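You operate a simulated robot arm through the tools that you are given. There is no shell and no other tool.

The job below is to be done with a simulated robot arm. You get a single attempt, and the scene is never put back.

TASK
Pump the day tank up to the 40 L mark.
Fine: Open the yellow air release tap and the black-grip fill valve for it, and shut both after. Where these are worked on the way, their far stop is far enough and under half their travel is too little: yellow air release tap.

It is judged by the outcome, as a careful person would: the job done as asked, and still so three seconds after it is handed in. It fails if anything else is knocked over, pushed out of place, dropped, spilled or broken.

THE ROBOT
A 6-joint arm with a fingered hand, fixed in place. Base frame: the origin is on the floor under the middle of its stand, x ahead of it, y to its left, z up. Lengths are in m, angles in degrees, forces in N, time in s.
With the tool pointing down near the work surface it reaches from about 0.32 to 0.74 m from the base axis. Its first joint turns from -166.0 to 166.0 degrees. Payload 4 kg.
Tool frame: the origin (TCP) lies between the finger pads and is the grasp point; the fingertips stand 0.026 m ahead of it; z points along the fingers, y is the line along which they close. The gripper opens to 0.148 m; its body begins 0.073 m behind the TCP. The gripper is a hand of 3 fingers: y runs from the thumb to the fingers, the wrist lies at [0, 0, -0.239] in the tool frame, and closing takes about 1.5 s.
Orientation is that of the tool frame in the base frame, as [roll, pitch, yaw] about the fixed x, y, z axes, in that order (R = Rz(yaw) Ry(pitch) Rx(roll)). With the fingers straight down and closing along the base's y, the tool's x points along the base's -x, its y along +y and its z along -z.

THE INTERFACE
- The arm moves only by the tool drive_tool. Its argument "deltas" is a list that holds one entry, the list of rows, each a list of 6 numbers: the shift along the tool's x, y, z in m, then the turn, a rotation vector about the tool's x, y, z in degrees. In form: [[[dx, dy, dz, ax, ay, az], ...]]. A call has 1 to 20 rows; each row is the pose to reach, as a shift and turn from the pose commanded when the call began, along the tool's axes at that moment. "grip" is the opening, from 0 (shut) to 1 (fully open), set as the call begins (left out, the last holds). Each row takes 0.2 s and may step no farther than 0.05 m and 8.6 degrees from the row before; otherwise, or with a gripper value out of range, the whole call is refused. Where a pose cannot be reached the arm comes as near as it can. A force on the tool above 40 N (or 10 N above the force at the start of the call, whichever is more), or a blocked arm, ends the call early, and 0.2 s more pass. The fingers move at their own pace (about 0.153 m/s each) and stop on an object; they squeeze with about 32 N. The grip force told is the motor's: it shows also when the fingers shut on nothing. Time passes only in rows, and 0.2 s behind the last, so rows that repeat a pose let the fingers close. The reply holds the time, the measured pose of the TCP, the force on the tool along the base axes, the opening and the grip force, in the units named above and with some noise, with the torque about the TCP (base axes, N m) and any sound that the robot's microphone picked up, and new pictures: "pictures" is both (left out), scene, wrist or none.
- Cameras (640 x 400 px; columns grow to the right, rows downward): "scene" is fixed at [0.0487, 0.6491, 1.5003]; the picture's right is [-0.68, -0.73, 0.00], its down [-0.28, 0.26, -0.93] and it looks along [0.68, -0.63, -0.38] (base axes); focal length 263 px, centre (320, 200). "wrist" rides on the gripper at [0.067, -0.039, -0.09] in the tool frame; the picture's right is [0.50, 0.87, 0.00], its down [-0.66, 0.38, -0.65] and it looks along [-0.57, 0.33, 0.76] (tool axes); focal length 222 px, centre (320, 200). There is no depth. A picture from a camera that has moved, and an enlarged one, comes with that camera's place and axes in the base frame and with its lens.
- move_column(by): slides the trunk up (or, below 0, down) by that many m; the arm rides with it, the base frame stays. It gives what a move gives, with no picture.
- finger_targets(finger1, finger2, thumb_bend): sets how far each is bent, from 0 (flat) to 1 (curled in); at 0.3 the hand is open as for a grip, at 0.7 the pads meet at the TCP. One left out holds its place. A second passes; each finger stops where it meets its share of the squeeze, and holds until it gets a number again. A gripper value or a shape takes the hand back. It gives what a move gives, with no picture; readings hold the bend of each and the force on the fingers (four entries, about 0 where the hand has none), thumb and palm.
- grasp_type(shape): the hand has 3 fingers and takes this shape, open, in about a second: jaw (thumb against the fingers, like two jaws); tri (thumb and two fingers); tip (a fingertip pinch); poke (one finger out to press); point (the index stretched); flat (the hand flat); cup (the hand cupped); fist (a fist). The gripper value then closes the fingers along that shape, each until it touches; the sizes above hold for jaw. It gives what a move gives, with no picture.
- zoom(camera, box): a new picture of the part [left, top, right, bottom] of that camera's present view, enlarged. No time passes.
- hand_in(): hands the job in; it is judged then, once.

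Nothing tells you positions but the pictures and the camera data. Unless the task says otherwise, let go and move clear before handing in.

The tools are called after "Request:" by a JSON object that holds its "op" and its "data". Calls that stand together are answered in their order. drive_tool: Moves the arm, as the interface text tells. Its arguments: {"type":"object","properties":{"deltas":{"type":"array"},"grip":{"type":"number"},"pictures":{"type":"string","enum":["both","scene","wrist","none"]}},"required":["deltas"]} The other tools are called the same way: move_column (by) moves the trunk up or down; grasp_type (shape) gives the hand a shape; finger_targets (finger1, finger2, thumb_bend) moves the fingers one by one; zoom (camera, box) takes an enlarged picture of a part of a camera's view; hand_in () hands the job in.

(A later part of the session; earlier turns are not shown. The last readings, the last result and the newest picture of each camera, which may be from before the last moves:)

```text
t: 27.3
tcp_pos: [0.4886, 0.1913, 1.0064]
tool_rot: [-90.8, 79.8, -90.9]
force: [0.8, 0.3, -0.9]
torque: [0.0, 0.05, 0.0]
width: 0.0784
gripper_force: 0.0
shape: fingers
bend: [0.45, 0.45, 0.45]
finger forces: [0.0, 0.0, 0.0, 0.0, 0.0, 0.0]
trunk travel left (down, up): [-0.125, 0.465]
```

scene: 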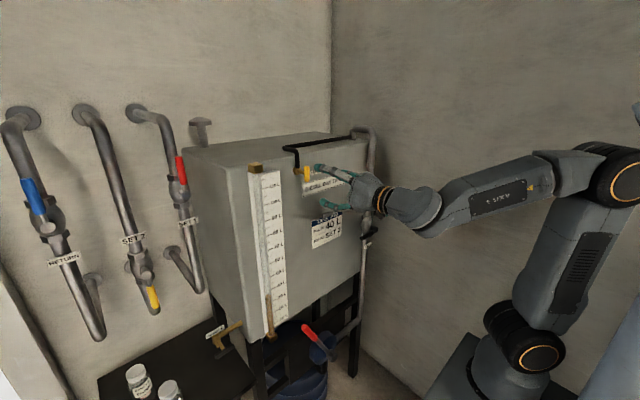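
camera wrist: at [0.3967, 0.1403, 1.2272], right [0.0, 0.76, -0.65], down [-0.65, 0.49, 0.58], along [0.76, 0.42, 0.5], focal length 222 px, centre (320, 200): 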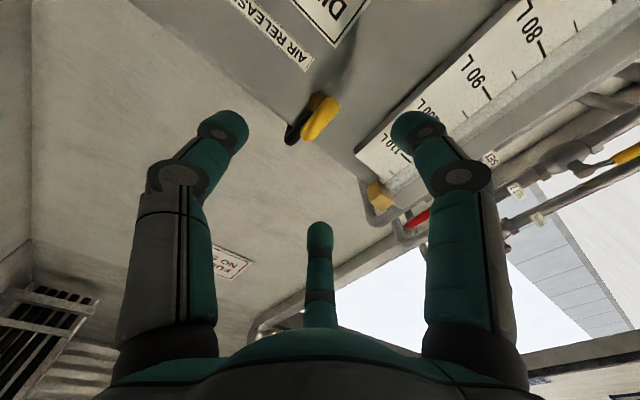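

I'll move right to in front of the fill lever while rolling the hand so it closes vertically on the horizontal lever, staying back at x≈0.489.

Request:
{"op": "drive_tool", "data": {"deltas": [[[0.0036, -0.0206, 0, 0, 0, 8.33], [0.0073, -0.0412, 0, 0, 0, 16.67], [0.0109, -0.0618, 0, 0, 0, 25], [0.0146, -0.0824, 0, 0, 0, 33.33], [0.0182, -0.103, 0, 0, 0, 41.67], [0.0218, -0.1236, 0, 0, 0, 50], [0.0255, -0.1442, 0, 0, 0, 58.33], [0.0291, -0.1648, 0, 0, 0, 66.67], [0.0328, -0.1854, 0, 0, 0, 75], [0.0364, -0.206, 0, 0, 0, 83.33], [0.04, -0.2266, 0, 0, 0, 91.67], [0.0437, -0.2472, 0, 0, 0, 100], [0.0437, -0.2472, 0, 0, 0, 100]]], "pictures": "both"}}

Request:
{"op": "zoom", "data": {"camera": "scene", "box": [300, 180, 460, 280]}}

Request:
{"op": "zoom", "data": {"camera": "wrist", "box": [200, 60, 440, 210]}}

```text
t: 30.1
tcp_pos: [0.4874, -0.0629, 1.007]
tool_rot: [90.1, 0.1, 89.9]
force: [-0.5, -0.1, -0.6]
torque: [0.0, -0.03, -0.01]
width: 0.0781
gripper_force: 0.0
shape: fingers
bend: [0.45, 0.45, 0.45]
finger forces: [0.0, 0.0, 0.1, 0.0, 0.1, 0.0]
trunk travel left (down, up): [-0.125, 0.465]
camera wrist: at [0.3968, 0.0053, 0.9676], right [0.0, 0.5, 0.86], down [-0.65, -0.65, 0.38], along [0.76, -0.57, 0.33], focal length 222 px, centre (320, 200)
```

scene: 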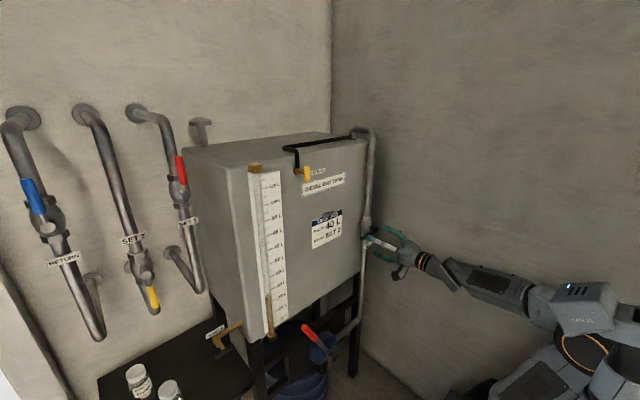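
wrist: 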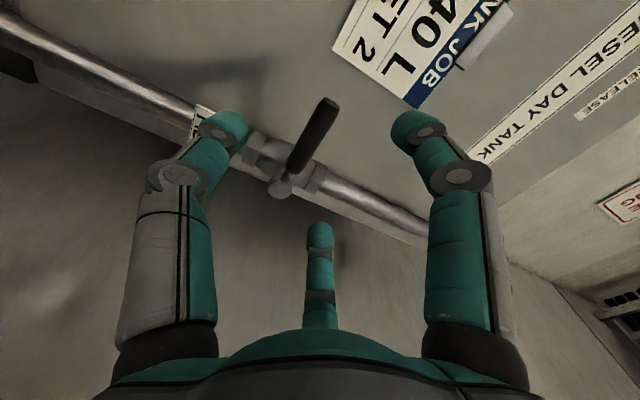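

```text
4.00 times, centred on (380, 230) of scene
camera zoom: at [0.0487, 0.6491, 1.5003], right [-0.68, -0.73, 0.0], down [-0.28, 0.26, -0.93], along [0.68, -0.63, -0.38], focal length 1053 px, centre (80, 80)
```

zoom: 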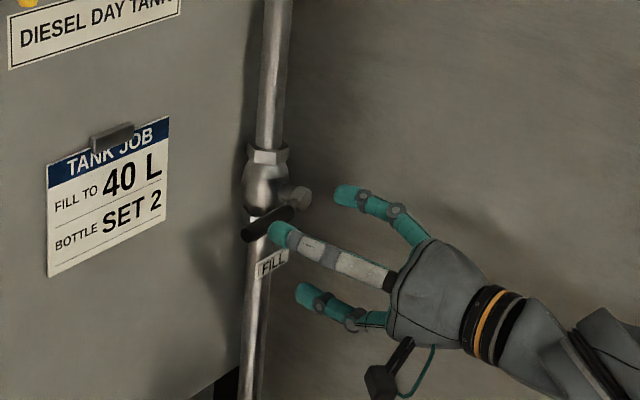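

```text
2.67 times, centred on (320, 135) of wrist
camera zoom: at [0.3968, 0.0053, 0.9676], right [0.0, 0.5, 0.86], down [-0.65, -0.65, 0.38], along [0.76, -0.57, 0.33], focal length 592 px, centre (320, 373)
```

zoom: 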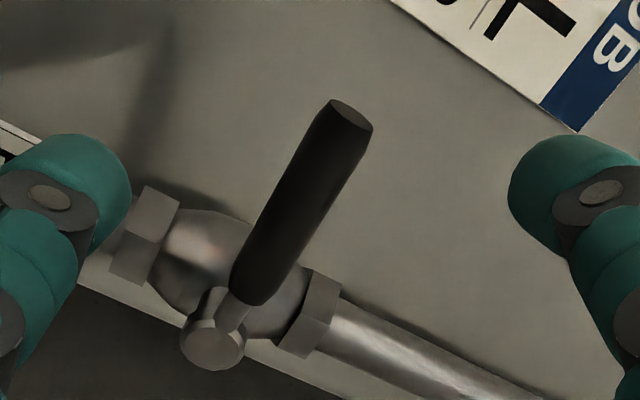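

The lever grip runs from about y=−0.10 to −0.036 at z≈1.0, x≈0.558, with its pivot near (0.56, −0.128, 1.0). I'll narrow the fingers, advance and grip.

Request:
{"op": "drive_tool", "data": {"deltas": [[[0.002, -0.004, 0.015, 0, 0, 0], [0.003, -0.007, 0.03, 0, 0, 0], [0.003, -0.007, 0.044, 0, 0, 0], [0.003, -0.007, 0.0545, 0, 0, 0], [0.003, -0.007, 0.0545, 0, 0, 0]]], "pictures": "none"}}

Request:
{"op": "zoom", "data": {"camera": "wrist", "box": [180, 60, 460, 240]}}

```text
t: 31.3
tcp_pos: [0.5438, -0.0572, 0.998]
tool_rot: [90.1, 0.3, 89.9]
force: [-0.5, -0.2, -0.2]
torque: [0.02, -0.03, 0.02]
width: 0.0781
gripper_force: 0.0
shape: fingers
bend: [0.45, 0.45, 0.45]
finger forces: [0.0, 0.0, 0.1, 0.0, 0.0, 0.0]
trunk travel left (down, up): [-0.125, 0.465]
```

```text
2.22 times, centred on (320, 150) of wrist
camera zoom: at [0.4519, 0.01, 0.9607], right [0.0, 0.5, 0.86], down [-0.65, -0.65, 0.38], along [0.76, -0.57, 0.33], focal length 494 px, centre (320, 311)
```

zoom: 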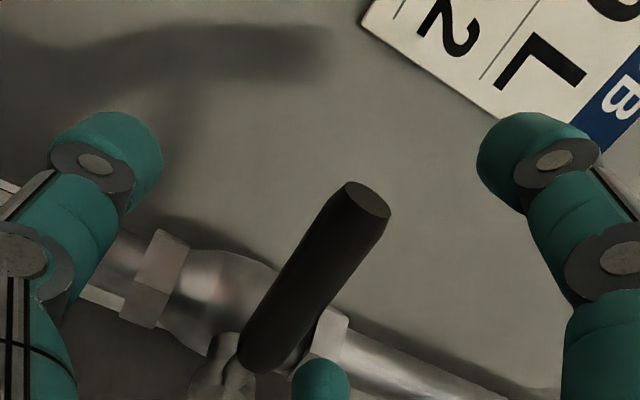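

Aligned with the lever between thumb and fingers. Closing now.

Request:
{"op": "finger_targets", "data": {"finger1": 0.75, "finger2": 0.75, "thumb_bend": 0.75}}

Request:
{"op": "zoom", "data": {"camera": "wrist", "box": [180, 60, 460, 240]}}

```text
t: 32.3
tcp_pos: [0.5428, -0.0584, 0.9991]
tool_rot: [90.0, 0.2, 89.9]
force: [7.3, 0.2, 8.5]
torque: [-0.05, -0.18, -0.04]
width: 0.0131
gripper_force: 13.3
shape: fingers
bend: [0.64, 0.64, 0.68]
finger forces: [8.6, 8.6, 0.0, 0.0, 9.2, 0.0]
trunk travel left (down, up): [-0.125, 0.465]
```

```text
2.22 times, centred on (320, 150) of wrist
camera zoom: at [0.452, 0.01, 0.9611], right [0.0, 0.5, 0.86], down [-0.65, -0.65, 0.38], along [0.76, -0.57, 0.33], focal length 494 px, centre (320, 311)
```

zoom: 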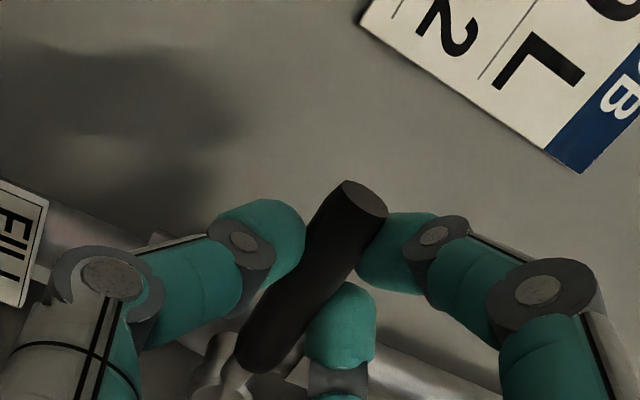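

The lever is gripped firmly. I'll probe a small downward swing about its pivot and read the forces.

Request:
{"op": "drive_tool", "data": {"deltas": [[[-0.0001, -0.0024, 0, 0, 0, -2], [-0.0002, -0.0049, 0, 0, 0, -4], [-0.0004, -0.0073, 0, 0, 0, -6], [-0.0004, -0.0073, 0, 0, 0, -6]]], "pictures": "none"}}

Request:
{"op": "zoom", "data": {"camera": "wrist", "box": [180, 60, 460, 240]}}

```text
t: 33.3
tcp_pos: [0.5426, -0.0577, 0.9939]
tool_rot: [90.0, 6.4, 89.9]
force: [6.9, 0.7, 20.7]
torque: [0.05, -0.37, -0.02]
width: 0.0134
gripper_force: 15.0
shape: fingers
bend: [0.63, 0.62, 0.71]
finger forces: [12.9, 12.7, 0.0, 0.0, 4.5, 0.0]
trunk travel left (down, up): [-0.125, 0.465]
```

```text
2.22 times, centred on (320, 150) of wrist
camera zoom: at [0.4516, 0.0056, 0.9481], right [0.0, 0.59, 0.81], down [-0.65, -0.61, 0.45], along [0.76, -0.53, 0.39], focal length 494 px, centre (320, 311)
```

zoom: 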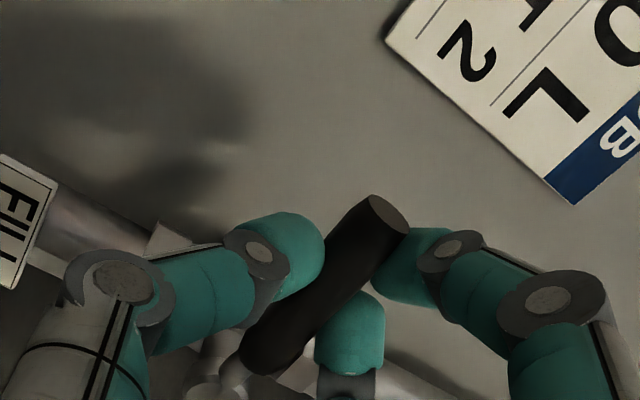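

Downward met resistance (20 N and the lever did not follow), so I'll come back and probe upward.

Request:
{"op": "drive_tool", "data": {"deltas": [[[-0.0002, 0.0049, 0, 0, 0, 4], [-0.0007, 0.0097, 0, 0, 0, 8], [-0.0015, 0.0145, 0, 0, 0, 12], [-0.0027, 0.0192, 0, 0, 0, 16], [-0.0027, 0.0192, 0, 0, 0, 16]]], "pictures": "none"}}

Request:
{"op": "zoom", "data": {"camera": "wrist", "box": [180, 60, 460, 240]}}

Request:
{"op": "zoom", "data": {"camera": "scene", "box": [300, 180, 460, 280]}}

```text
t: 34.5
tcp_pos: [0.5409, -0.06, 1.0123]
tool_rot: [90.3, -9.8, 89.9]
force: [-4.6, 2.7, -1.4]
torque: [0.04, 0.11, 0.05]
width: 0.0121
gripper_force: 15.3
shape: fingers
bend: [0.64, 0.72, 0.66]
finger forces: [7.0, 6.5, 0.0, 0.1, 18.0, 0.0]
trunk travel left (down, up): [-0.125, 0.465]
```

```text
2.22 times, centred on (320, 150) of wrist
camera zoom: at [0.4512, 0.0144, 0.9863], right [0.0, 0.35, 0.94], down [-0.65, -0.71, 0.26], along [0.76, -0.61, 0.22], focal length 494 px, centre (320, 311)
```

zoom: 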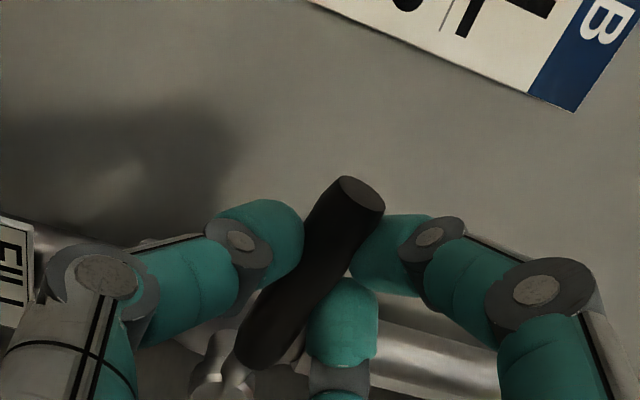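

```text
4.00 times, centred on (380, 230) of scene
camera zoom: at [0.0487, 0.6491, 1.5003], right [-0.68, -0.73, 0.0], down [-0.28, 0.26, -0.93], along [0.68, -0.63, -0.38], focal length 1053 px, centre (80, 80)
```

zoom: 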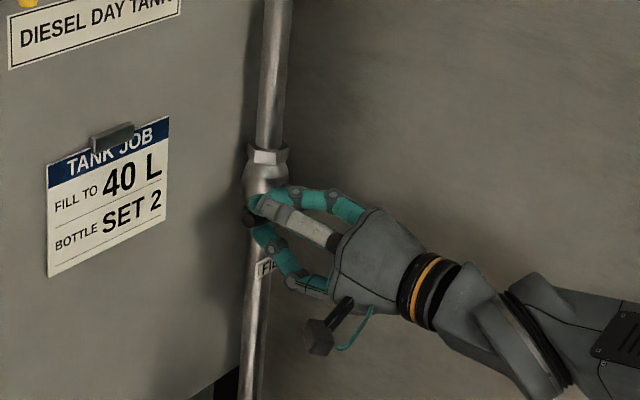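

Upward works — the lever follows freely. I'll continue the arc upward in a first portion of 40°.

Request:
{"op": "drive_tool", "data": {"deltas": [[[-0.0007, 0.0097, 0, 0, 0, 8], [-0.0027, 0.0192, 0, 0, 0, 16], [-0.006, 0.0283, 0, 0, 0, 24], [-0.0106, 0.0369, 0, 0, 0, 32], [-0.0163, 0.0447, 0, 0, 0, 40], [-0.0163, 0.0447, 0, 0, 0, 40]]], "pictures": "none"}}

Request:
{"op": "zoom", "data": {"camera": "wrist", "box": [180, 60, 460, 240]}}

Request:
{"op": "zoom", "data": {"camera": "scene", "box": [300, 180, 460, 280]}}

```text
t: 35.9
tcp_pos: [0.5418, -0.0824, 1.0539]
tool_rot: [90.0, -49.9, 89.9]
force: [-8.0, 1.7, 2.0]
torque: [0.03, 0.05, 0.1]
width: 0.0118
gripper_force: 16.7
shape: fingers
bend: [0.64, 0.72, 0.66]
finger forces: [8.0, 8.1, 0.0, 0.0, 17.9, 0.1]
trunk travel left (down, up): [-0.125, 0.465]
```

```text
2.22 times, centred on (320, 150) of wrist
camera zoom: at [0.4517, -0.0093, 1.0815], right [0.0, -0.34, 0.94], down [-0.65, -0.71, -0.26], along [0.76, -0.62, -0.22], focal length 494 px, centre (320, 311)
```

zoom: 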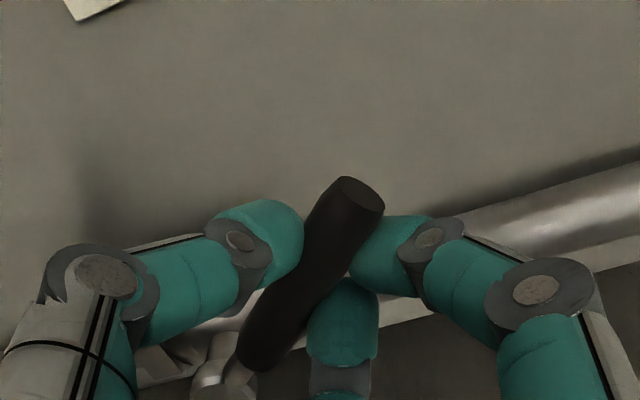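

```text
4.00 times, centred on (380, 230) of scene
camera zoom: at [0.0487, 0.6491, 1.5003], right [-0.68, -0.73, 0.0], down [-0.28, 0.26, -0.93], along [0.68, -0.63, -0.38], focal length 1053 px, centre (80, 80)
```

zoom: 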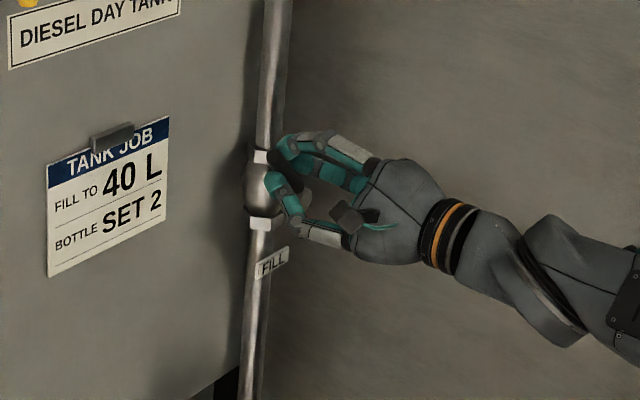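

The lever is following at about 50°. I'll swing the remaining 40° to vertical.

Request:
{"op": "drive_tool", "data": {"deltas": [[[-0.0007, 0.0097, 0, 0, 0, 8], [-0.0027, 0.0192, 0, 0, 0, 16], [-0.006, 0.0283, 0, 0, 0, 24], [-0.0106, 0.0369, 0, 0, 0, 32], [-0.0163, 0.0447, 0, 0, 0, 40], [-0.0163, 0.0447, 0, 0, 0, 40]]], "pictures": "none"}}

Request:
{"op": "zoom", "data": {"camera": "wrist", "box": [180, 60, 460, 240]}}

Request:
{"op": "zoom", "data": {"camera": "scene", "box": [300, 180, 460, 280]}}

```text
t: 37.3
tcp_pos: [0.5396, -0.1261, 1.0706]
tool_rot: [92.4, -89.9, 87.6]
force: [-2.9, 2.0, 13.4]
torque: [0.09, -0.26, 0.1]
width: 0.0115
gripper_force: 14.5
shape: fingers
bend: [0.72, 0.72, 0.67]
finger forces: [6.8, 6.6, 0.0, 0.0, 15.9, 0.0]
trunk travel left (down, up): [-0.125, 0.465]
```

```text
2.22 times, centred on (320, 150) of wrist
camera zoom: at [0.4506, -0.0874, 1.1382], right [0.0, -0.86, 0.5], down [-0.65, -0.38, -0.65], along [0.76, -0.33, -0.57], focal length 494 px, centre (320, 311)
```

zoom: 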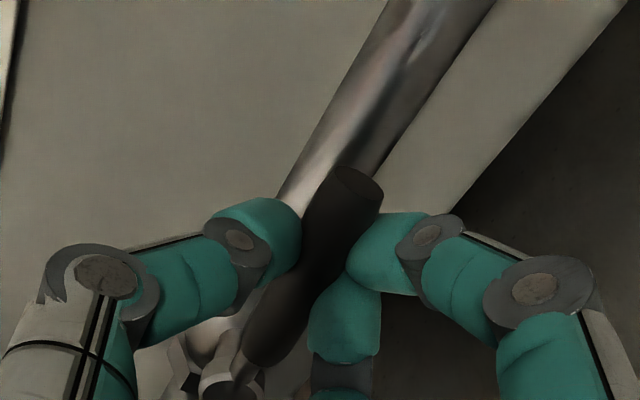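

```text
4.00 times, centred on (380, 230) of scene
camera zoom: at [0.0487, 0.6491, 1.5003], right [-0.68, -0.73, 0.0], down [-0.28, 0.26, -0.93], along [0.68, -0.63, -0.38], focal length 1053 px, centre (80, 80)
```

zoom: 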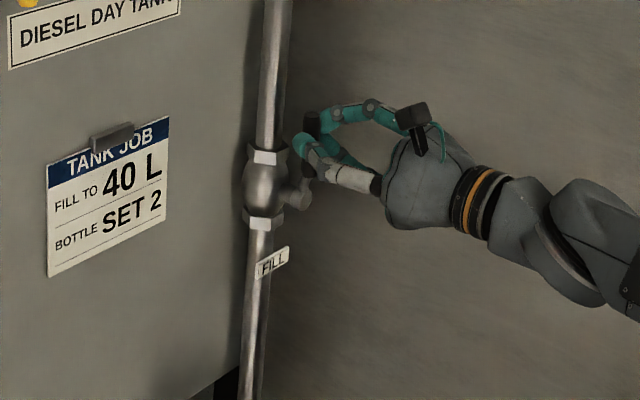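

The lever is vertical along the pipe. I'll nudge 5° further to make sure it is at its open stop.

Request:
{"op": "drive_tool", "data": {"deltas": [[[-0.0003, 0.0061, 0, 0, 0, 5], [-0.0003, 0.0061, 0, 0, 0, 5]]], "pictures": "none"}}

Request:
{"op": "zoom", "data": {"camera": "wrist", "box": [180, 60, 460, 240]}}

```text
t: 37.9
tcp_pos: [0.5414, -0.1321, 1.0699]
tool_rot: [-87.2, -85.3, -92.9]
force: [-3.9, 3.0, 14.7]
torque: [0.07, -0.35, 0.16]
width: 0.0115
gripper_force: 14.3
shape: fingers
bend: [0.72, 0.72, 0.67]
finger forces: [6.5, 6.2, 0.0, 0.0, 17.0, 0.1]
trunk travel left (down, up): [-0.125, 0.465]
```

```text
2.22 times, centred on (320, 150) of wrist
camera zoom: at [0.4503, -0.0984, 1.14], right [0.0, -0.9, 0.43], down [-0.65, -0.32, -0.69], along [0.76, -0.28, -0.59], focal length 494 px, centre (320, 311)
```

zoom: 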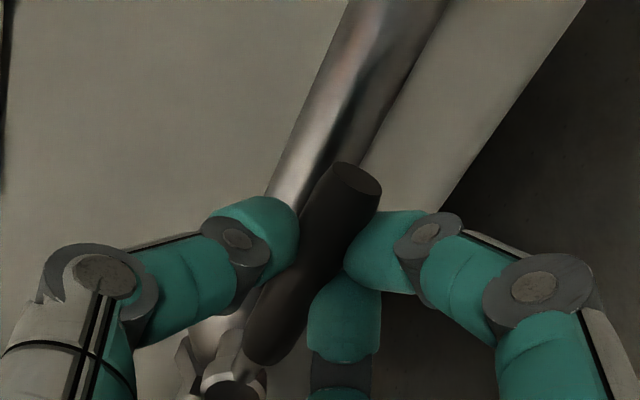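

Open well enough; now I release and back straight off, then check the lever from the scene camera.

Request:
{"op": "finger_targets", "data": {"finger1": 0.45, "finger2": 0.45, "thumb_bend": 0.45}}

Request:
{"op": "drive_tool", "data": {"deltas": [[[0, 0, -0.015, 0, 0, 0], [0, 0, -0.03, 0, 0, 0], [0, 0, -0.045, 0, 0, 0], [0, 0, -0.06, 0, 0, 0], [0, 0, -0.06, 0, 0, 0]]], "pictures": "both"}}

Request:
{"op": "zoom", "data": {"camera": "scene", "box": [330, 190, 430, 260]}}

Request:
{"op": "zoom", "data": {"camera": "scene", "box": [260, 280, 296, 312]}}

```text
t: 38.9
tcp_pos: [0.5432, -0.1319, 1.0683]
tool_rot: [-89.1, -85.2, -91.2]
force: [-0.4, 0.3, 0.2]
torque: [0.0, -0.01, 0.0]
width: 0.078
gripper_force: 0.1
shape: fingers
bend: [0.45, 0.45, 0.45]
finger forces: [0.0, 0.1, 0.0, 0.0, 0.1, 0.0]
trunk travel left (down, up): [-0.125, 0.465]
```

```text
t: 40.1
tcp_pos: [0.4922, -0.1251, 1.0519]
tool_rot: [-85.9, -85.3, -94.5]
force: [-0.2, -0.8, 0.2]
torque: [0.04, 0.04, -0.02]
width: 0.0781
gripper_force: 0.1
shape: fingers
bend: [0.45, 0.45, 0.45]
finger forces: [0.1, 0.0, 0.1, 0.1, 0.0, 0.0]
out of reach, approached as far as the arm can: row 1, 2, 3, 4, 5
trunk travel left (down, up): [-0.125, 0.465]
camera wrist: at [0.4014, -0.0909, 1.1222], right [-0.01, -0.9, 0.43], down [-0.65, -0.32, -0.69], along [0.76, -0.29, -0.59], focal length 222 px, centre (320, 200)
```

scene: 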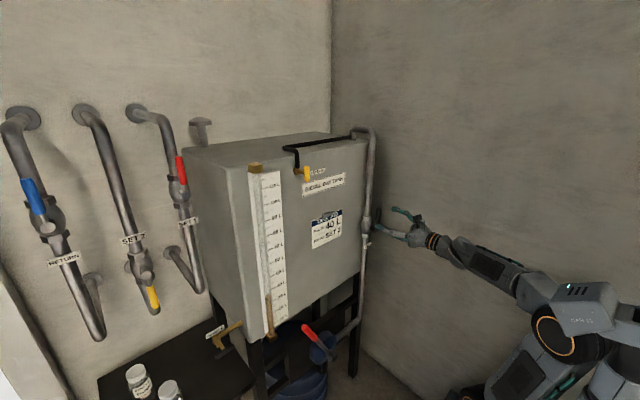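
wrist: 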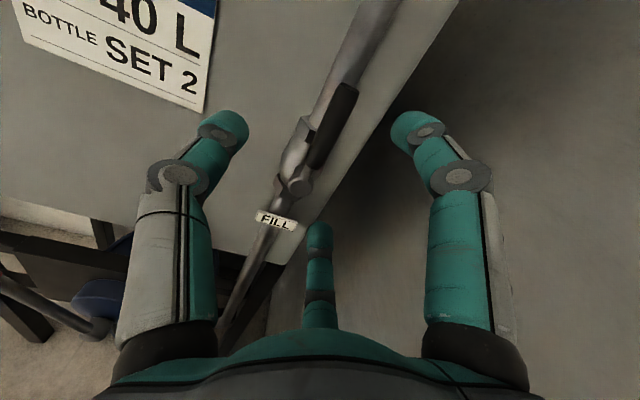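

```text
5.71 times, centred on (380, 225) of scene
camera zoom: at [0.0487, 0.6491, 1.5003], right [-0.68, -0.73, 0.0], down [-0.28, 0.26, -0.93], along [0.68, -0.63, -0.38], focal length 1504 px, centre (-23, 57)
```

zoom: 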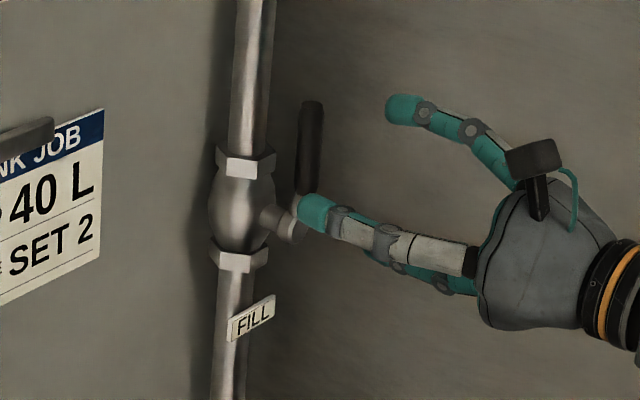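

```text
12.50 times, centred on (278, 296) of scene
camera zoom: at [0.0487, 0.6491, 1.5003], right [-0.68, -0.73, 0.0], down [-0.28, 0.26, -0.93], along [0.68, -0.63, -0.38], focal length 3290 px, centre (845, -1000)
```

zoom: 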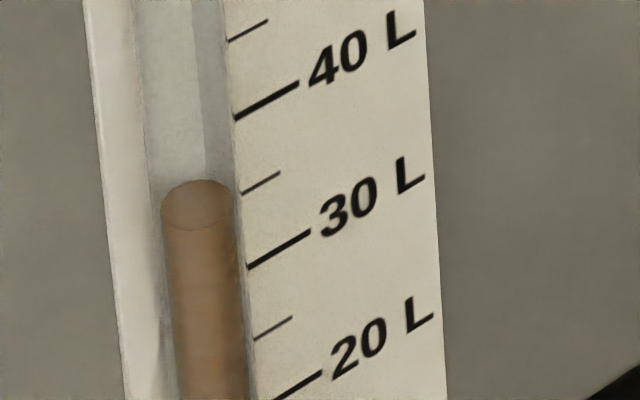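

The fill lever is vertical (open), and the gauge still reads about 36 L. Next I'll unwind the wrist roll and start moving left toward the pump, keeping back from the tank.

Request:
{"op": "drive_tool", "data": {"deltas": [[[-0.0008, -0.0092, 0, 0, 0, -8.3], [-0.0015, -0.0184, 0, 0, 0, -16.6], [-0.0023, -0.0276, 0, 0, 0, -24.9], [-0.003, -0.0368, 0, 0, 0, -33.2], [-0.0038, -0.046, 0, 0, 0, -41.5], [-0.0045, -0.0552, 0, 0, 0, -49.8], [-0.0053, -0.0644, 0, 0, 0, -58.1], [-0.006, -0.0736, 0, 0, 0, -66.4], [-0.0068, -0.0828, 0, 0, 0, -74.7], [-0.0075, -0.092, 0, 0, 0, -83], [-0.0083, -0.1012, 0, 0, 0, -91.3], [-0.009, -0.1104, 0, 0, 0, -99.6], [-0.0098, -0.1196, 0, 0, 0, -107.9], [-0.0098, -0.1196, 0, 0, 0, -107.9]]], "pictures": "none"}}

Request:
{"op": "move_column", "data": {"by": -0.12}}

```text
t: 43.1
tcp_pos: [0.4924, -0.0041, 1.0527]
tool_rot: [90.1, 13.2, 90.0]
force: [-0.6, 0.1, 0.1]
torque: [0.0, 0.02, 0.01]
width: 0.0783
gripper_force: 0.0
shape: fingers
bend: [0.45, 0.45, 0.45]
finger forces: [0.0, 0.1, 0.0, 0.0, 0.1, 0.1]
trunk travel left (down, up): [-0.125, 0.465]
```

```text
t: 44.6
tcp_pos: [0.4935, -0.0036, 0.9329]
tool_rot: [90.1, 13.0, 90.1]
force: [0.4, -0.5, 0.6]
torque: [0.01, 0.0, 0.03]
width: 0.078
gripper_force: 0.0
shape: fingers
bend: [0.45, 0.45, 0.45]
finger forces: [0.1, 0.0, 0.0, 0.0, 0.0, 0.1]
trunk travel left (down, up): [-0.005, 0.585]
```

Now I'll move to a stand-off in front of the red pump grip, rolling the hand to match its slant.

Request:
{"op": "drive_tool", "data": {"deltas": [[[0.019, -0.0106, -0.001, 0, 0, -8.15], [0.038, -0.0212, -0.002, 0, 0, -16.3], [0.0571, -0.0318, -0.003, 0, 0, -24.5], [0.0761, -0.0424, -0.004, 0, 0, -32.6], [0.0951, -0.053, -0.005, 0, 0, -40.8], [0.1141, -0.0636, -0.006, 0, 0, -48.9], [0.1332, -0.0742, -0.006, 0, 0, -57.1], [0.1522, -0.0848, -0.006, 0, 0, -65.2], [0.1712, -0.0954, -0.006, 0, 0, -73.4], [0.1902, -0.106, -0.006, 0, 0, -81.5], [0.2093, -0.1166, -0.006, 0, 0, -89.7], [0.2283, -0.1272, -0.006, 0, 0, -97.8], [0.2473, -0.1378, -0.006, 0, 0, -106], [0.2473, -0.1378, -0.006, 0, 0, -106]]], "pictures": "both"}}

Request:
{"op": "zoom", "data": {"camera": "wrist", "box": [180, 40, 460, 220]}}

Request:
{"op": "zoom", "data": {"camera": "scene", "box": [260, 280, 420, 380]}}

```text
t: 47.6
tcp_pos: [0.4867, 0.2049, 0.7429]
tool_rot: [-90.3, 60.8, -90.3]
force: [-0.2, -0.2, 1.2]
torque: [0.02, -0.02, 0.0]
width: 0.0784
gripper_force: 0.1
shape: fingers
bend: [0.45, 0.45, 0.45]
finger forces: [0.0, 0.0, 0.0, 0.0, 0.0, 0.0]
trunk travel left (down, up): [-0.005, 0.585]
camera wrist: at [0.3959, 0.139, 0.7036], right [0.0, 0.51, -0.86], down [-0.65, 0.65, 0.39], along [0.76, 0.56, 0.33], focal length 222 px, centre (320, 200)
```

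scene: 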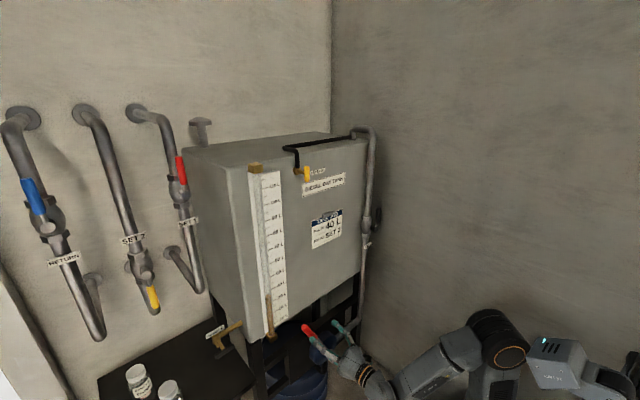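
wrist: 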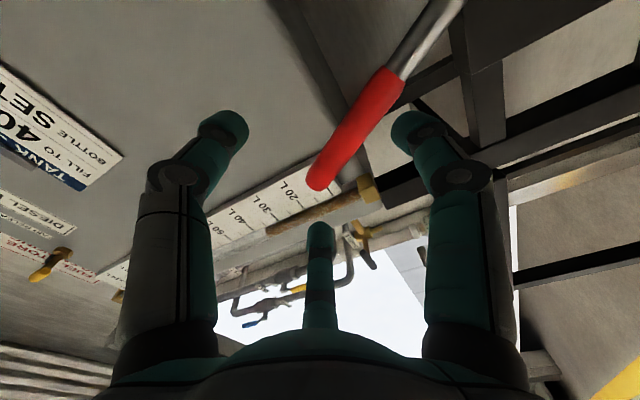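

```text
2.22 times, centred on (320, 130) of wrist
camera zoom: at [0.3959, 0.139, 0.7036], right [0.0, 0.51, -0.86], down [-0.65, 0.65, 0.39], along [0.76, 0.56, 0.33], focal length 494 px, centre (320, 356)
```

zoom: 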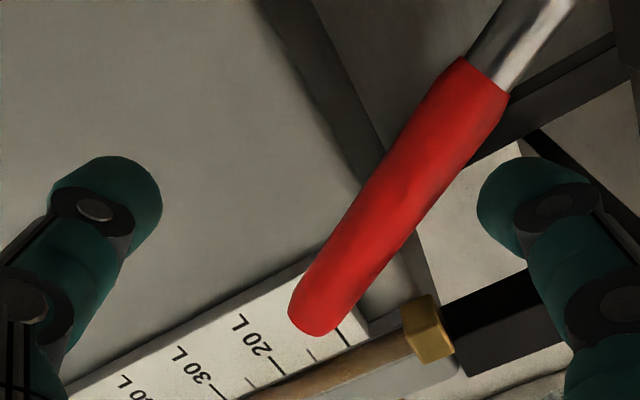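

```text
4.00 times, centred on (340, 330) of scene
camera zoom: at [0.0487, 0.6491, 1.5003], right [-0.68, -0.73, 0.0], down [-0.28, 0.26, -0.93], along [0.68, -0.63, -0.38], focal length 1053 px, centre (240, -320)
```

zoom: 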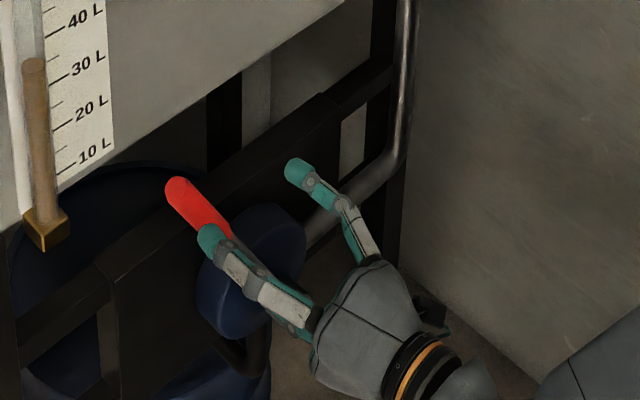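

Grip located from (0.560, 0.192, 0.678) to (0.565, 0.243, 0.771), about 24 mm thick, pivot near (0.099, 0.508) in y,z. I'll centre on it laterally, then advance.

Request:
{"op": "drive_tool", "data": {"deltas": [[[0.005, 0.01, 0, 0, 0, 0.3], [0.0099, 0.02, 0.005, 0, 0, 0.5], [0.0099, 0.02, 0.02, 0, 0, 0.5], [0.0099, 0.02, 0.035, 0, 0, 0.5], [0.0099, 0.02, 0.035, 0, 0, 0.5]]], "pictures": "none"}}

Request:
{"op": "zoom", "data": {"camera": "wrist", "box": [180, 40, 460, 220]}}

```text
t: 48.8
tcp_pos: [0.521, 0.2198, 0.726]
tool_rot: [-90.2, 61.4, -90.4]
force: [-1.1, -0.5, -1.0]
torque: [-0.01, 0.01, 0.03]
width: 0.0787
gripper_force: 0.0
shape: fingers
bend: [0.45, 0.45, 0.45]
finger forces: [0.0, 0.1, 0.0, 0.0, 0.0, 0.1]
trunk travel left (down, up): [-0.005, 0.585]
```

```text
2.22 times, centred on (320, 130) of wrist
camera zoom: at [0.4303, 0.1521, 0.6849], right [0.0, 0.52, -0.85], down [-0.65, 0.65, 0.4], along [0.76, 0.56, 0.34], focal length 494 px, centre (320, 356)
```

zoom: 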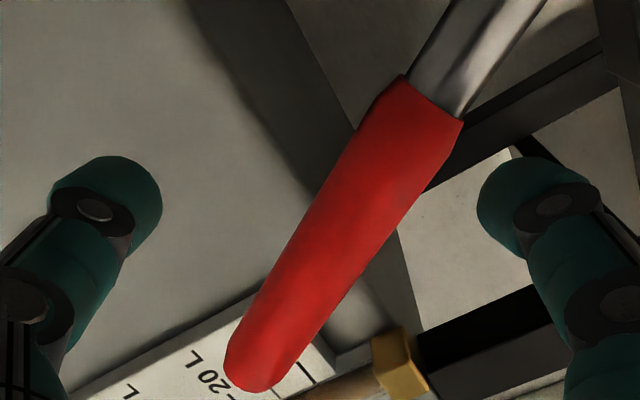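

Centred. Advancing the last 3 cm and closing on the red grip.

Request:
{"op": "drive_tool", "data": {"deltas": [[[0, 0, 0.01, 0, 0, 0], [0, 0, 0.02, 0, 0, 0], [0, 0, 0.03, 0, 0, 0], [0, 0, 0.03, 0, 0, 0]]], "pictures": "none"}}

Request:
{"op": "finger_targets", "data": {"finger1": 0.75, "finger2": 0.75, "thumb_bend": 0.75}}

Request:
{"op": "zoom", "data": {"camera": "wrist", "box": [180, 40, 460, 220]}}

Request:
{"op": "zoom", "data": {"camera": "scene", "box": [260, 280, 420, 380]}}

```text
t: 49.8
tcp_pos: [0.551, 0.2172, 0.7245]
tool_rot: [-90.3, 61.6, -90.3]
force: [0.6, 0.1, 0.0]
torque: [0.01, 0.03, 0.0]
width: 0.0781
gripper_force: 0.0
shape: fingers
bend: [0.45, 0.45, 0.45]
finger forces: [0.0, 0.1, 0.0, 0.1, 0.1, 0.1]
trunk travel left (down, up): [-0.005, 0.585]
```

```text
t: 50.8
tcp_pos: [0.5531, 0.2168, 0.7227]
tool_rot: [-90.4, 61.4, -90.5]
force: [14.2, 2.3, -0.5]
torque: [0.01, -0.03, -0.06]
width: 0.0178
gripper_force: 15.5
shape: fingers
bend: [0.63, 0.63, 0.67]
finger forces: [9.3, 8.9, 0.1, 0.1, 13.2, 0.1]
trunk travel left (down, up): [-0.005, 0.585]
```

```text
2.22 times, centred on (320, 130) of wrist
camera zoom: at [0.4614, 0.1507, 0.6837], right [0.0, 0.52, -0.85], down [-0.65, 0.65, 0.4], along [0.76, 0.56, 0.34], focal length 494 px, centre (320, 356)
```

zoom: 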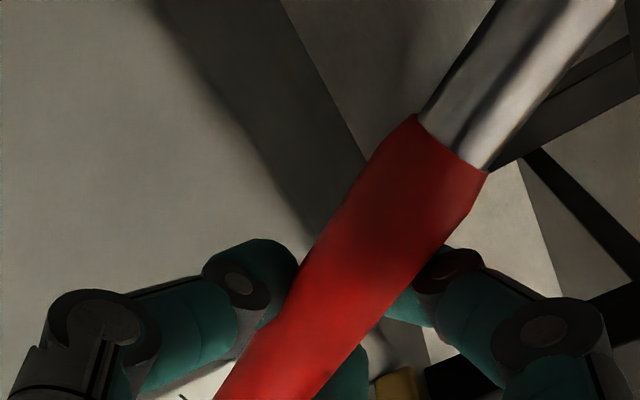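

```text
4.00 times, centred on (340, 330) of scene
camera zoom: at [0.0487, 0.6491, 1.5003], right [-0.68, -0.73, 0.0], down [-0.28, 0.26, -0.93], along [0.68, -0.63, -0.38], focal length 1053 px, centre (240, -320)
```

zoom: 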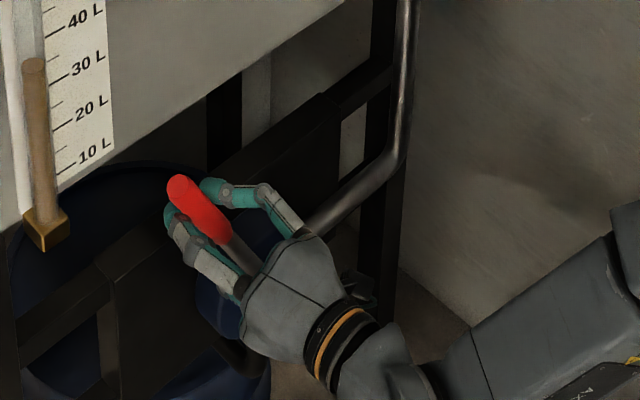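

The red grip is held. I'll start a slow swing toward vertical (about the pivot) and read forces and gauge.

Request:
{"op": "drive_tool", "data": {"deltas": [[[0.0006, -0.0171, 0, 0, 0, 4], [0.0024, -0.0341, 0, 0, 0, 8], [0.0054, -0.0509, 0, 0, 0, 12], [0.0054, -0.0509, 0, 0, 0, 12]]], "pictures": "none"}}

Request:
{"op": "zoom", "data": {"camera": "scene", "box": [260, 280, 420, 380]}}

Request:
{"op": "zoom", "data": {"camera": "scene", "box": [260, 280, 296, 312]}}

```text
t: 51.8
tcp_pos: [0.5535, 0.1695, 0.7437]
tool_rot: [-91.0, 73.4, -91.0]
force: [17.8, 1.3, -7.0]
torque: [0.05, 0.13, -0.09]
width: 0.0184
gripper_force: 15.2
shape: fingers
bend: [0.62, 0.63, 0.67]
finger forces: [9.0, 9.1, 0.0, 0.1, 12.9, 0.0]
trunk travel left (down, up): [-0.005, 0.585]
```

```text
4.00 times, centred on (340, 330) of scene
camera zoom: at [0.0487, 0.6491, 1.5003], right [-0.68, -0.73, 0.0], down [-0.28, 0.26, -0.93], along [0.68, -0.63, -0.38], focal length 1053 px, centre (240, -320)
```

zoom: 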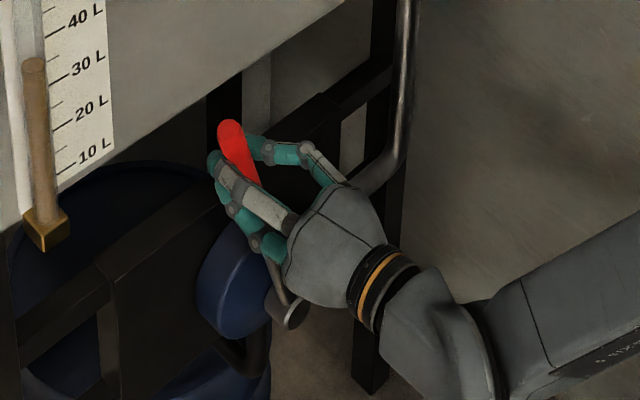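

```text
12.50 times, centred on (278, 296) of scene
camera zoom: at [0.0487, 0.6491, 1.5003], right [-0.68, -0.73, 0.0], down [-0.28, 0.26, -0.93], along [0.68, -0.63, -0.38], focal length 3290 px, centre (845, -1000)
```

zoom: 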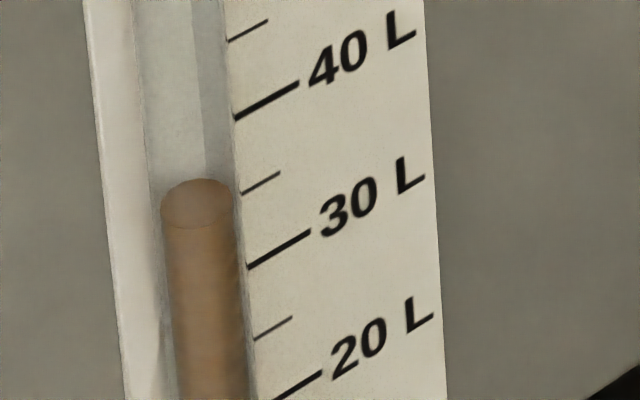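

The lever swings freely and the level seems to have crept up slightly. I'll continue the stroke further over to −y.

Request:
{"op": "drive_tool", "data": {"deltas": [[[0.0009, -0.0214, 0.002, 0, 0, 5], [0.0037, -0.0425, 0.003, 0, 0, 10], [0.0083, -0.0634, 0.003, 0, 0, 15], [0.0148, -0.0838, 0.003, 0, 0, 20], [0.023, -0.1035, 0.003, 0, 0, 25], [0.0328, -0.1225, 0.003, 0, 0, 30], [0.0328, -0.1225, 0.003, 0, 0, 30]]], "pictures": "none"}}

Request:
{"op": "zoom", "data": {"camera": "scene", "box": [260, 280, 420, 380]}}

Request:
{"op": "zoom", "data": {"camera": "scene", "box": [260, 280, 296, 312]}}

```text
t: 53.4
tcp_pos: [0.5548, 0.0445, 0.7467]
tool_rot: [90.4, 76.6, 90.3]
force: [4.4, 2.2, 2.6]
torque: [-0.02, -0.06, -0.02]
width: 0.0155
gripper_force: 14.5
shape: fingers
bend: [0.63, 0.63, 0.67]
finger forces: [8.5, 8.6, 0.0, 0.0, 12.5, 0.1]
trunk travel left (down, up): [-0.005, 0.585]
```

```text
4.00 times, centred on (340, 330) of scene
camera zoom: at [0.0487, 0.6491, 1.5003], right [-0.68, -0.73, 0.0], down [-0.28, 0.26, -0.93], along [0.68, -0.63, -0.38], focal length 1053 px, centre (240, -320)
```

zoom: 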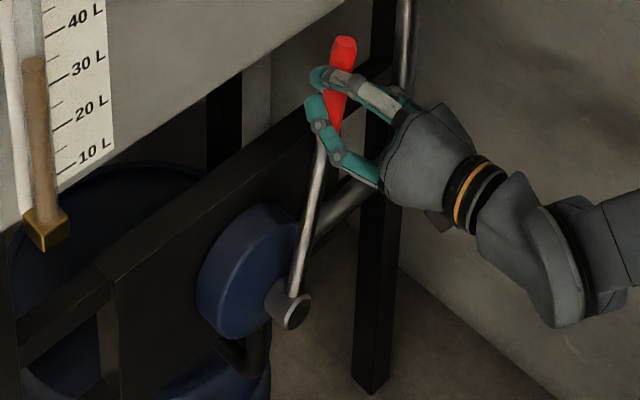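

```text
12.50 times, centred on (278, 296) of scene
camera zoom: at [0.0487, 0.6491, 1.5003], right [-0.68, -0.73, 0.0], down [-0.28, 0.26, -0.93], along [0.68, -0.63, -0.38], focal length 3290 px, centre (845, -1000)
```

zoom: 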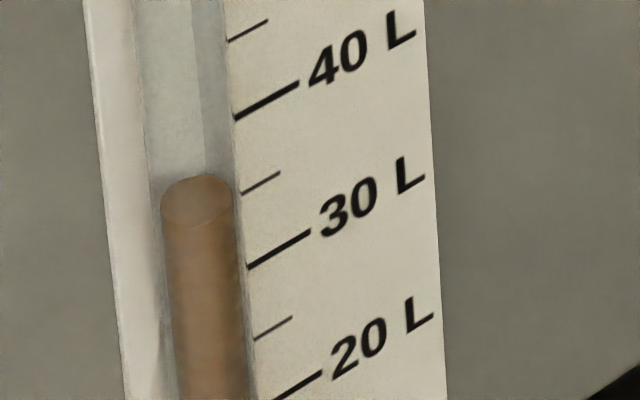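

The stroke went through vertical and the level rose about 0.35 L. I'll extend further in this direction to learn the lever's range.

Request:
{"op": "drive_tool", "data": {"deltas": [[[0.0009, -0.0214, 0, 0, 0, 5], [0.0037, -0.0425, 0, 0, 0, 10], [0.0083, -0.0634, 0, 0, 0, 15], [0.0148, -0.0838, 0, 0, 0, 20], [0.0148, -0.0838, 0, 0, 0, 20]]], "pictures": "none"}}

Request:
{"op": "zoom", "data": {"camera": "scene", "box": [260, 280, 420, 380]}}

Request:
{"op": "zoom", "data": {"camera": "scene", "box": [260, 280, 296, 312]}}

```text
t: 54.8
tcp_pos: [0.5548, -0.0293, 0.7165]
tool_rot: [89.1, 57.0, 90.0]
force: [6.0, 28.0, 11.2]
torque: [-0.11, -0.05, 0.33]
width: 0.0174
gripper_force: 19.5
shape: fingers
bend: [0.6, 0.61, 0.73]
finger forces: [15.8, 19.0, 0.1, 0.0, 4.6, 0.1]
trunk travel left (down, up): [-0.005, 0.585]
stopped in row 5: the force on the tool passed its limit at 40 N (the readings are from after the stop); the commanded pose is now the measured one
```

```text
4.00 times, centred on (340, 330) of scene
camera zoom: at [0.0487, 0.6491, 1.5003], right [-0.68, -0.73, 0.0], down [-0.28, 0.26, -0.93], along [0.68, -0.63, -0.38], focal length 1053 px, centre (240, -320)
```

zoom: 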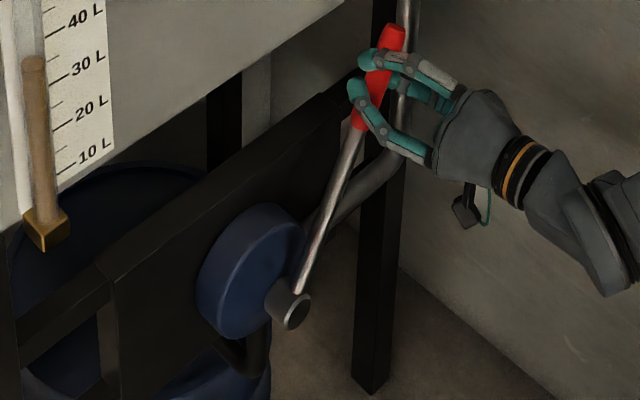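

```text
12.50 times, centred on (278, 296) of scene
camera zoom: at [0.0487, 0.6491, 1.5003], right [-0.68, -0.73, 0.0], down [-0.28, 0.26, -0.93], along [0.68, -0.63, -0.38], focal length 3290 px, centre (845, -1000)
```

zoom: 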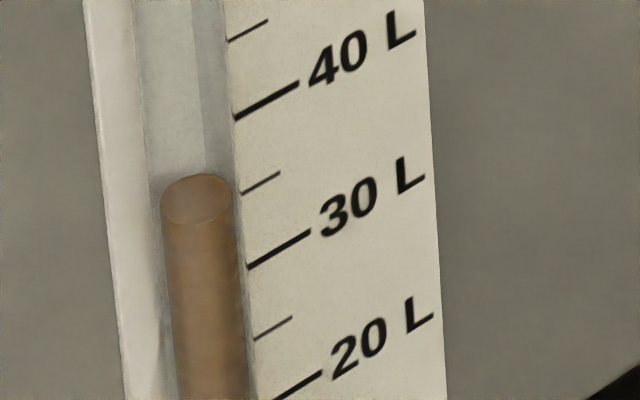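

The lever's far stop is near −29°, so the full swing is about ±29° and one stroke gave about 0.5 L. Now the return stroke, to see whether it pumps too.

Request:
{"op": "drive_tool", "data": {"deltas": [[[0.0013, 0.0256, 0, 0, 0, -6], [0.0054, 0.0509, 0, 0, 0, -12], [0.012, 0.0757, 0, 0, 0, -18], [0.0212, 0.0997, 0, 0, 0, -24], [0.0328, 0.1225, 0, 0, 0, -30], [0.0468, 0.144, 0, 0, 0, -36], [0.0629, 0.1639, 0, 0, 0, -42], [0.0811, 0.1821, 0, 0, 0, -48], [0.101, 0.1982, 0, 0, 0, -54], [0.1225, 0.2122, 0, 0, 0, -60], [0.1225, 0.2122, 0, 0, 0, -60]]], "pictures": "none"}}

Request:
{"op": "zoom", "data": {"camera": "scene", "box": [260, 280, 420, 380]}}

Request:
{"op": "zoom", "data": {"camera": "scene", "box": [260, 280, 296, 312]}}

```text
t: 57.2
tcp_pos: [0.5552, 0.2112, 0.729]
tool_rot: [-90.0, 63.3, -89.9]
force: [14.5, -6.3, -7.8]
torque: [0.08, 0.1, -0.14]
width: 0.0153
gripper_force: 14.9
shape: fingers
bend: [0.65, 0.66, 0.67]
finger forces: [7.9, 8.3, 0.1, 0.0, 13.9, 0.0]
trunk travel left (down, up): [-0.005, 0.585]
```

```text
4.00 times, centred on (340, 330) of scene
camera zoom: at [0.0487, 0.6491, 1.5003], right [-0.68, -0.73, 0.0], down [-0.28, 0.26, -0.93], along [0.68, -0.63, -0.38], focal length 1053 px, centre (240, -320)
```

zoom: 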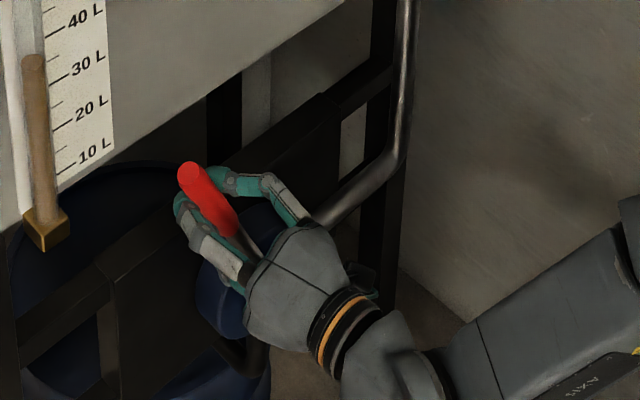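

```text
12.50 times, centred on (278, 296) of scene
camera zoom: at [0.0487, 0.6491, 1.5003], right [-0.68, -0.73, 0.0], down [-0.28, 0.26, -0.93], along [0.68, -0.63, -0.38], focal length 3290 px, centre (845, -1000)
```

zoom: 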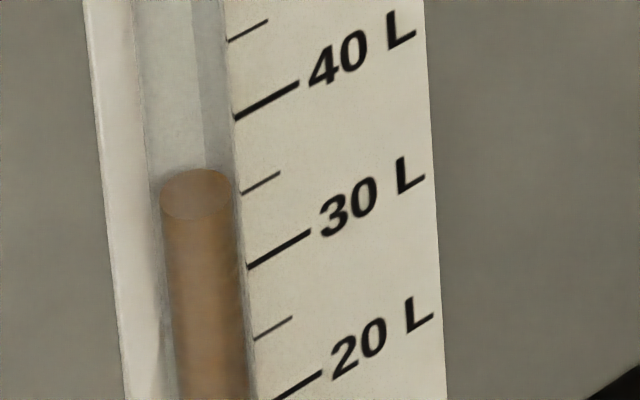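

The return stroke pumps too, about 0.4 L each way; the level is up roughly 0.8 L so far. I'll run a full back-and-forth within the stops and re-read.

Request:
{"op": "drive_tool", "data": {"deltas": [[[0.0013, -0.0257, 0, 0, 0, 6], [0.0054, -0.0511, 0, 0, 0, 12], [0.012, -0.076, 0, 0, 0, 18], [0.0213, -0.1001, 0, 0, 0, 24], [0.033, -0.123, 0, 0, 0, 30], [0.047, -0.1446, 0, 0, 0, 36], [0.0632, -0.1646, 0, 0, 0, 42], [0.0814, -0.1828, 0, 0, 0, 48], [0.1014, -0.199, 0, 0, 0, 54], [0.1014, -0.199, 0, 0, 0, 54], [0.0814, -0.1828, 0, 0, 0, 48], [0.0632, -0.1646, 0, 0, 0, 42], [0.047, -0.1446, 0, 0, 0, 36], [0.033, -0.123, 0, 0, 0, 30], [0.0213, -0.1001, 0, 0, 0, 24], [0.012, -0.076, 0, 0, 0, 18], [0.0054, -0.0511, 0, 0, 0, 12], [0.0013, -0.0257, 0, 0, 0, 6], [0, 0, 0, 0, 0, 0], [0, 0, 0, 0, 0, 0]]], "pictures": "none"}}

Request:
{"op": "zoom", "data": {"camera": "scene", "box": [260, 280, 296, 312]}}

Request:
{"op": "zoom", "data": {"camera": "scene", "box": [260, 280, 420, 380]}}

```text
t: 61.4
tcp_pos: [0.553, 0.2119, 0.7275]
tool_rot: [-89.8, 63.2, -89.7]
force: [15.7, -1.1, 1.0]
torque: [0.03, -0.03, -0.03]
width: 0.0155
gripper_force: 14.6
shape: fingers
bend: [0.66, 0.66, 0.66]
finger forces: [7.5, 7.6, 0.0, 0.0, 14.1, 0.0]
trunk travel left (down, up): [-0.005, 0.585]
```

```text
12.50 times, centred on (278, 296) of scene
camera zoom: at [0.0487, 0.6491, 1.5003], right [-0.68, -0.73, 0.0], down [-0.28, 0.26, -0.93], along [0.68, -0.63, -0.38], focal length 3290 px, centre (845, -1000)
```

zoom: 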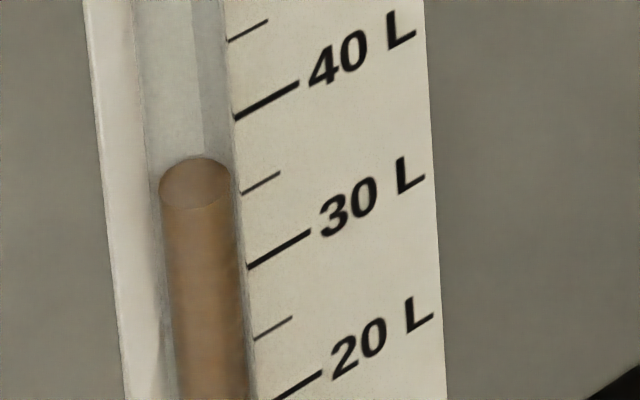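

```text
4.00 times, centred on (340, 330) of scene
camera zoom: at [0.0487, 0.6491, 1.5003], right [-0.68, -0.73, 0.0], down [-0.28, 0.26, -0.93], along [0.68, -0.63, -0.38], focal length 1053 px, centre (240, -320)
```

zoom: 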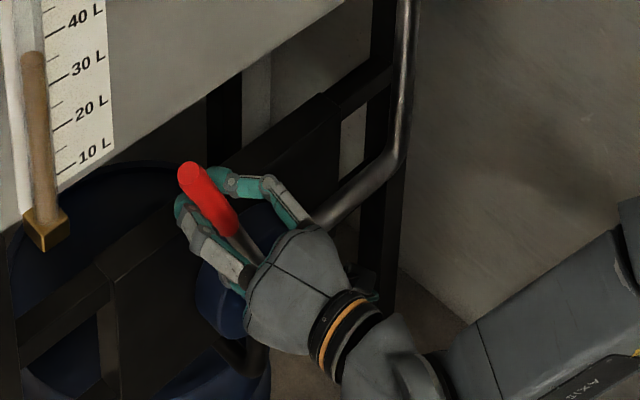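

Level is up about 0.75 L per double stroke (now roughly 37.4–37.9 L). Another double stroke.

Request:
{"op": "drive_tool", "data": {"deltas": [[[0.0013, -0.0257, 0, 0, 0, 6], [0.0054, -0.0511, 0, 0, 0, 12], [0.012, -0.076, 0, 0, 0, 18], [0.0213, -0.1001, 0, 0, 0, 24], [0.033, -0.123, 0, 0, 0, 30], [0.047, -0.1446, 0, 0, 0, 36], [0.0632, -0.1646, 0, 0, 0, 42], [0.0814, -0.1828, 0, 0, 0, 48], [0.1014, -0.199, 0, 0, 0, 54], [0.1014, -0.199, 0, 0, 0, 54], [0.0814, -0.1828, 0, 0, 0, 48], [0.0632, -0.1646, 0, 0, 0, 42], [0.047, -0.1446, 0, 0, 0, 36], [0.033, -0.123, 0, 0, 0, 30], [0.0213, -0.1001, 0, 0, 0, 24], [0.012, -0.076, 0, 0, 0, 18], [0.0054, -0.0511, 0, 0, 0, 12], [0.0013, -0.0257, 0, 0, 0, 6], [0, 0, 0, 0, 0, 0], [0, 0, 0, 0, 0, 0]]], "pictures": "wrist"}}

Request:
{"op": "zoom", "data": {"camera": "scene", "box": [260, 280, 296, 312]}}

```text
t: 65.6
tcp_pos: [0.5536, 0.2134, 0.7275]
tool_rot: [-89.9, 63.2, -89.8]
force: [11.6, -1.2, 1.7]
torque: [0.01, -0.03, -0.04]
width: 0.015
gripper_force: 14.4
shape: fingers
bend: [0.66, 0.66, 0.67]
finger forces: [7.6, 7.5, 0.0, 0.0, 14.1, 0.0]
trunk travel left (down, up): [-0.005, 0.585]
camera wrist: at [0.4637, 0.1468, 0.6859], right [0.0, 0.55, -0.84], down [-0.66, 0.63, 0.41], along [0.75, 0.55, 0.36], focal length 222 px, centre (320, 200)
```

wrist: 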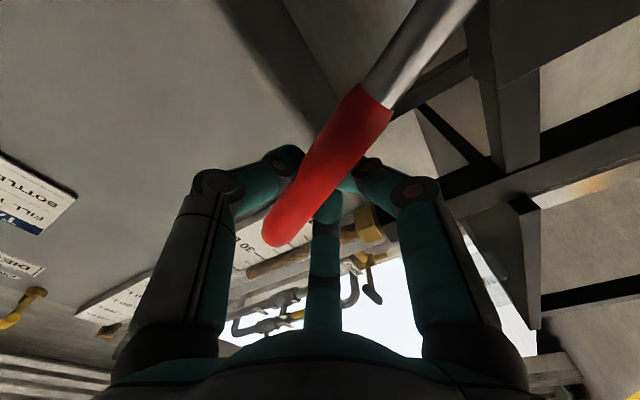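

```text
12.50 times, centred on (278, 296) of scene
camera zoom: at [0.0487, 0.6491, 1.5003], right [-0.68, -0.73, 0.0], down [-0.28, 0.26, -0.93], along [0.68, -0.63, -0.38], focal length 3290 px, centre (845, -1000)
```

zoom: 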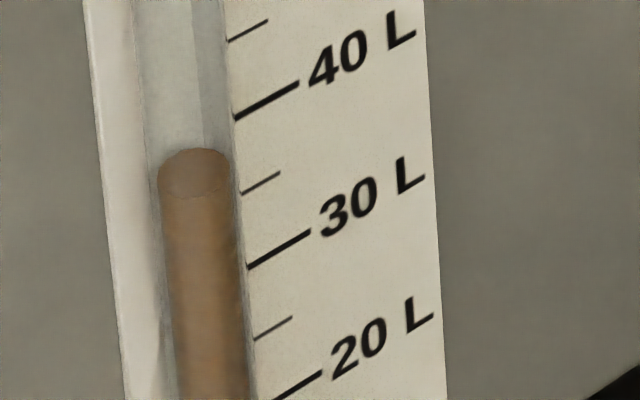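

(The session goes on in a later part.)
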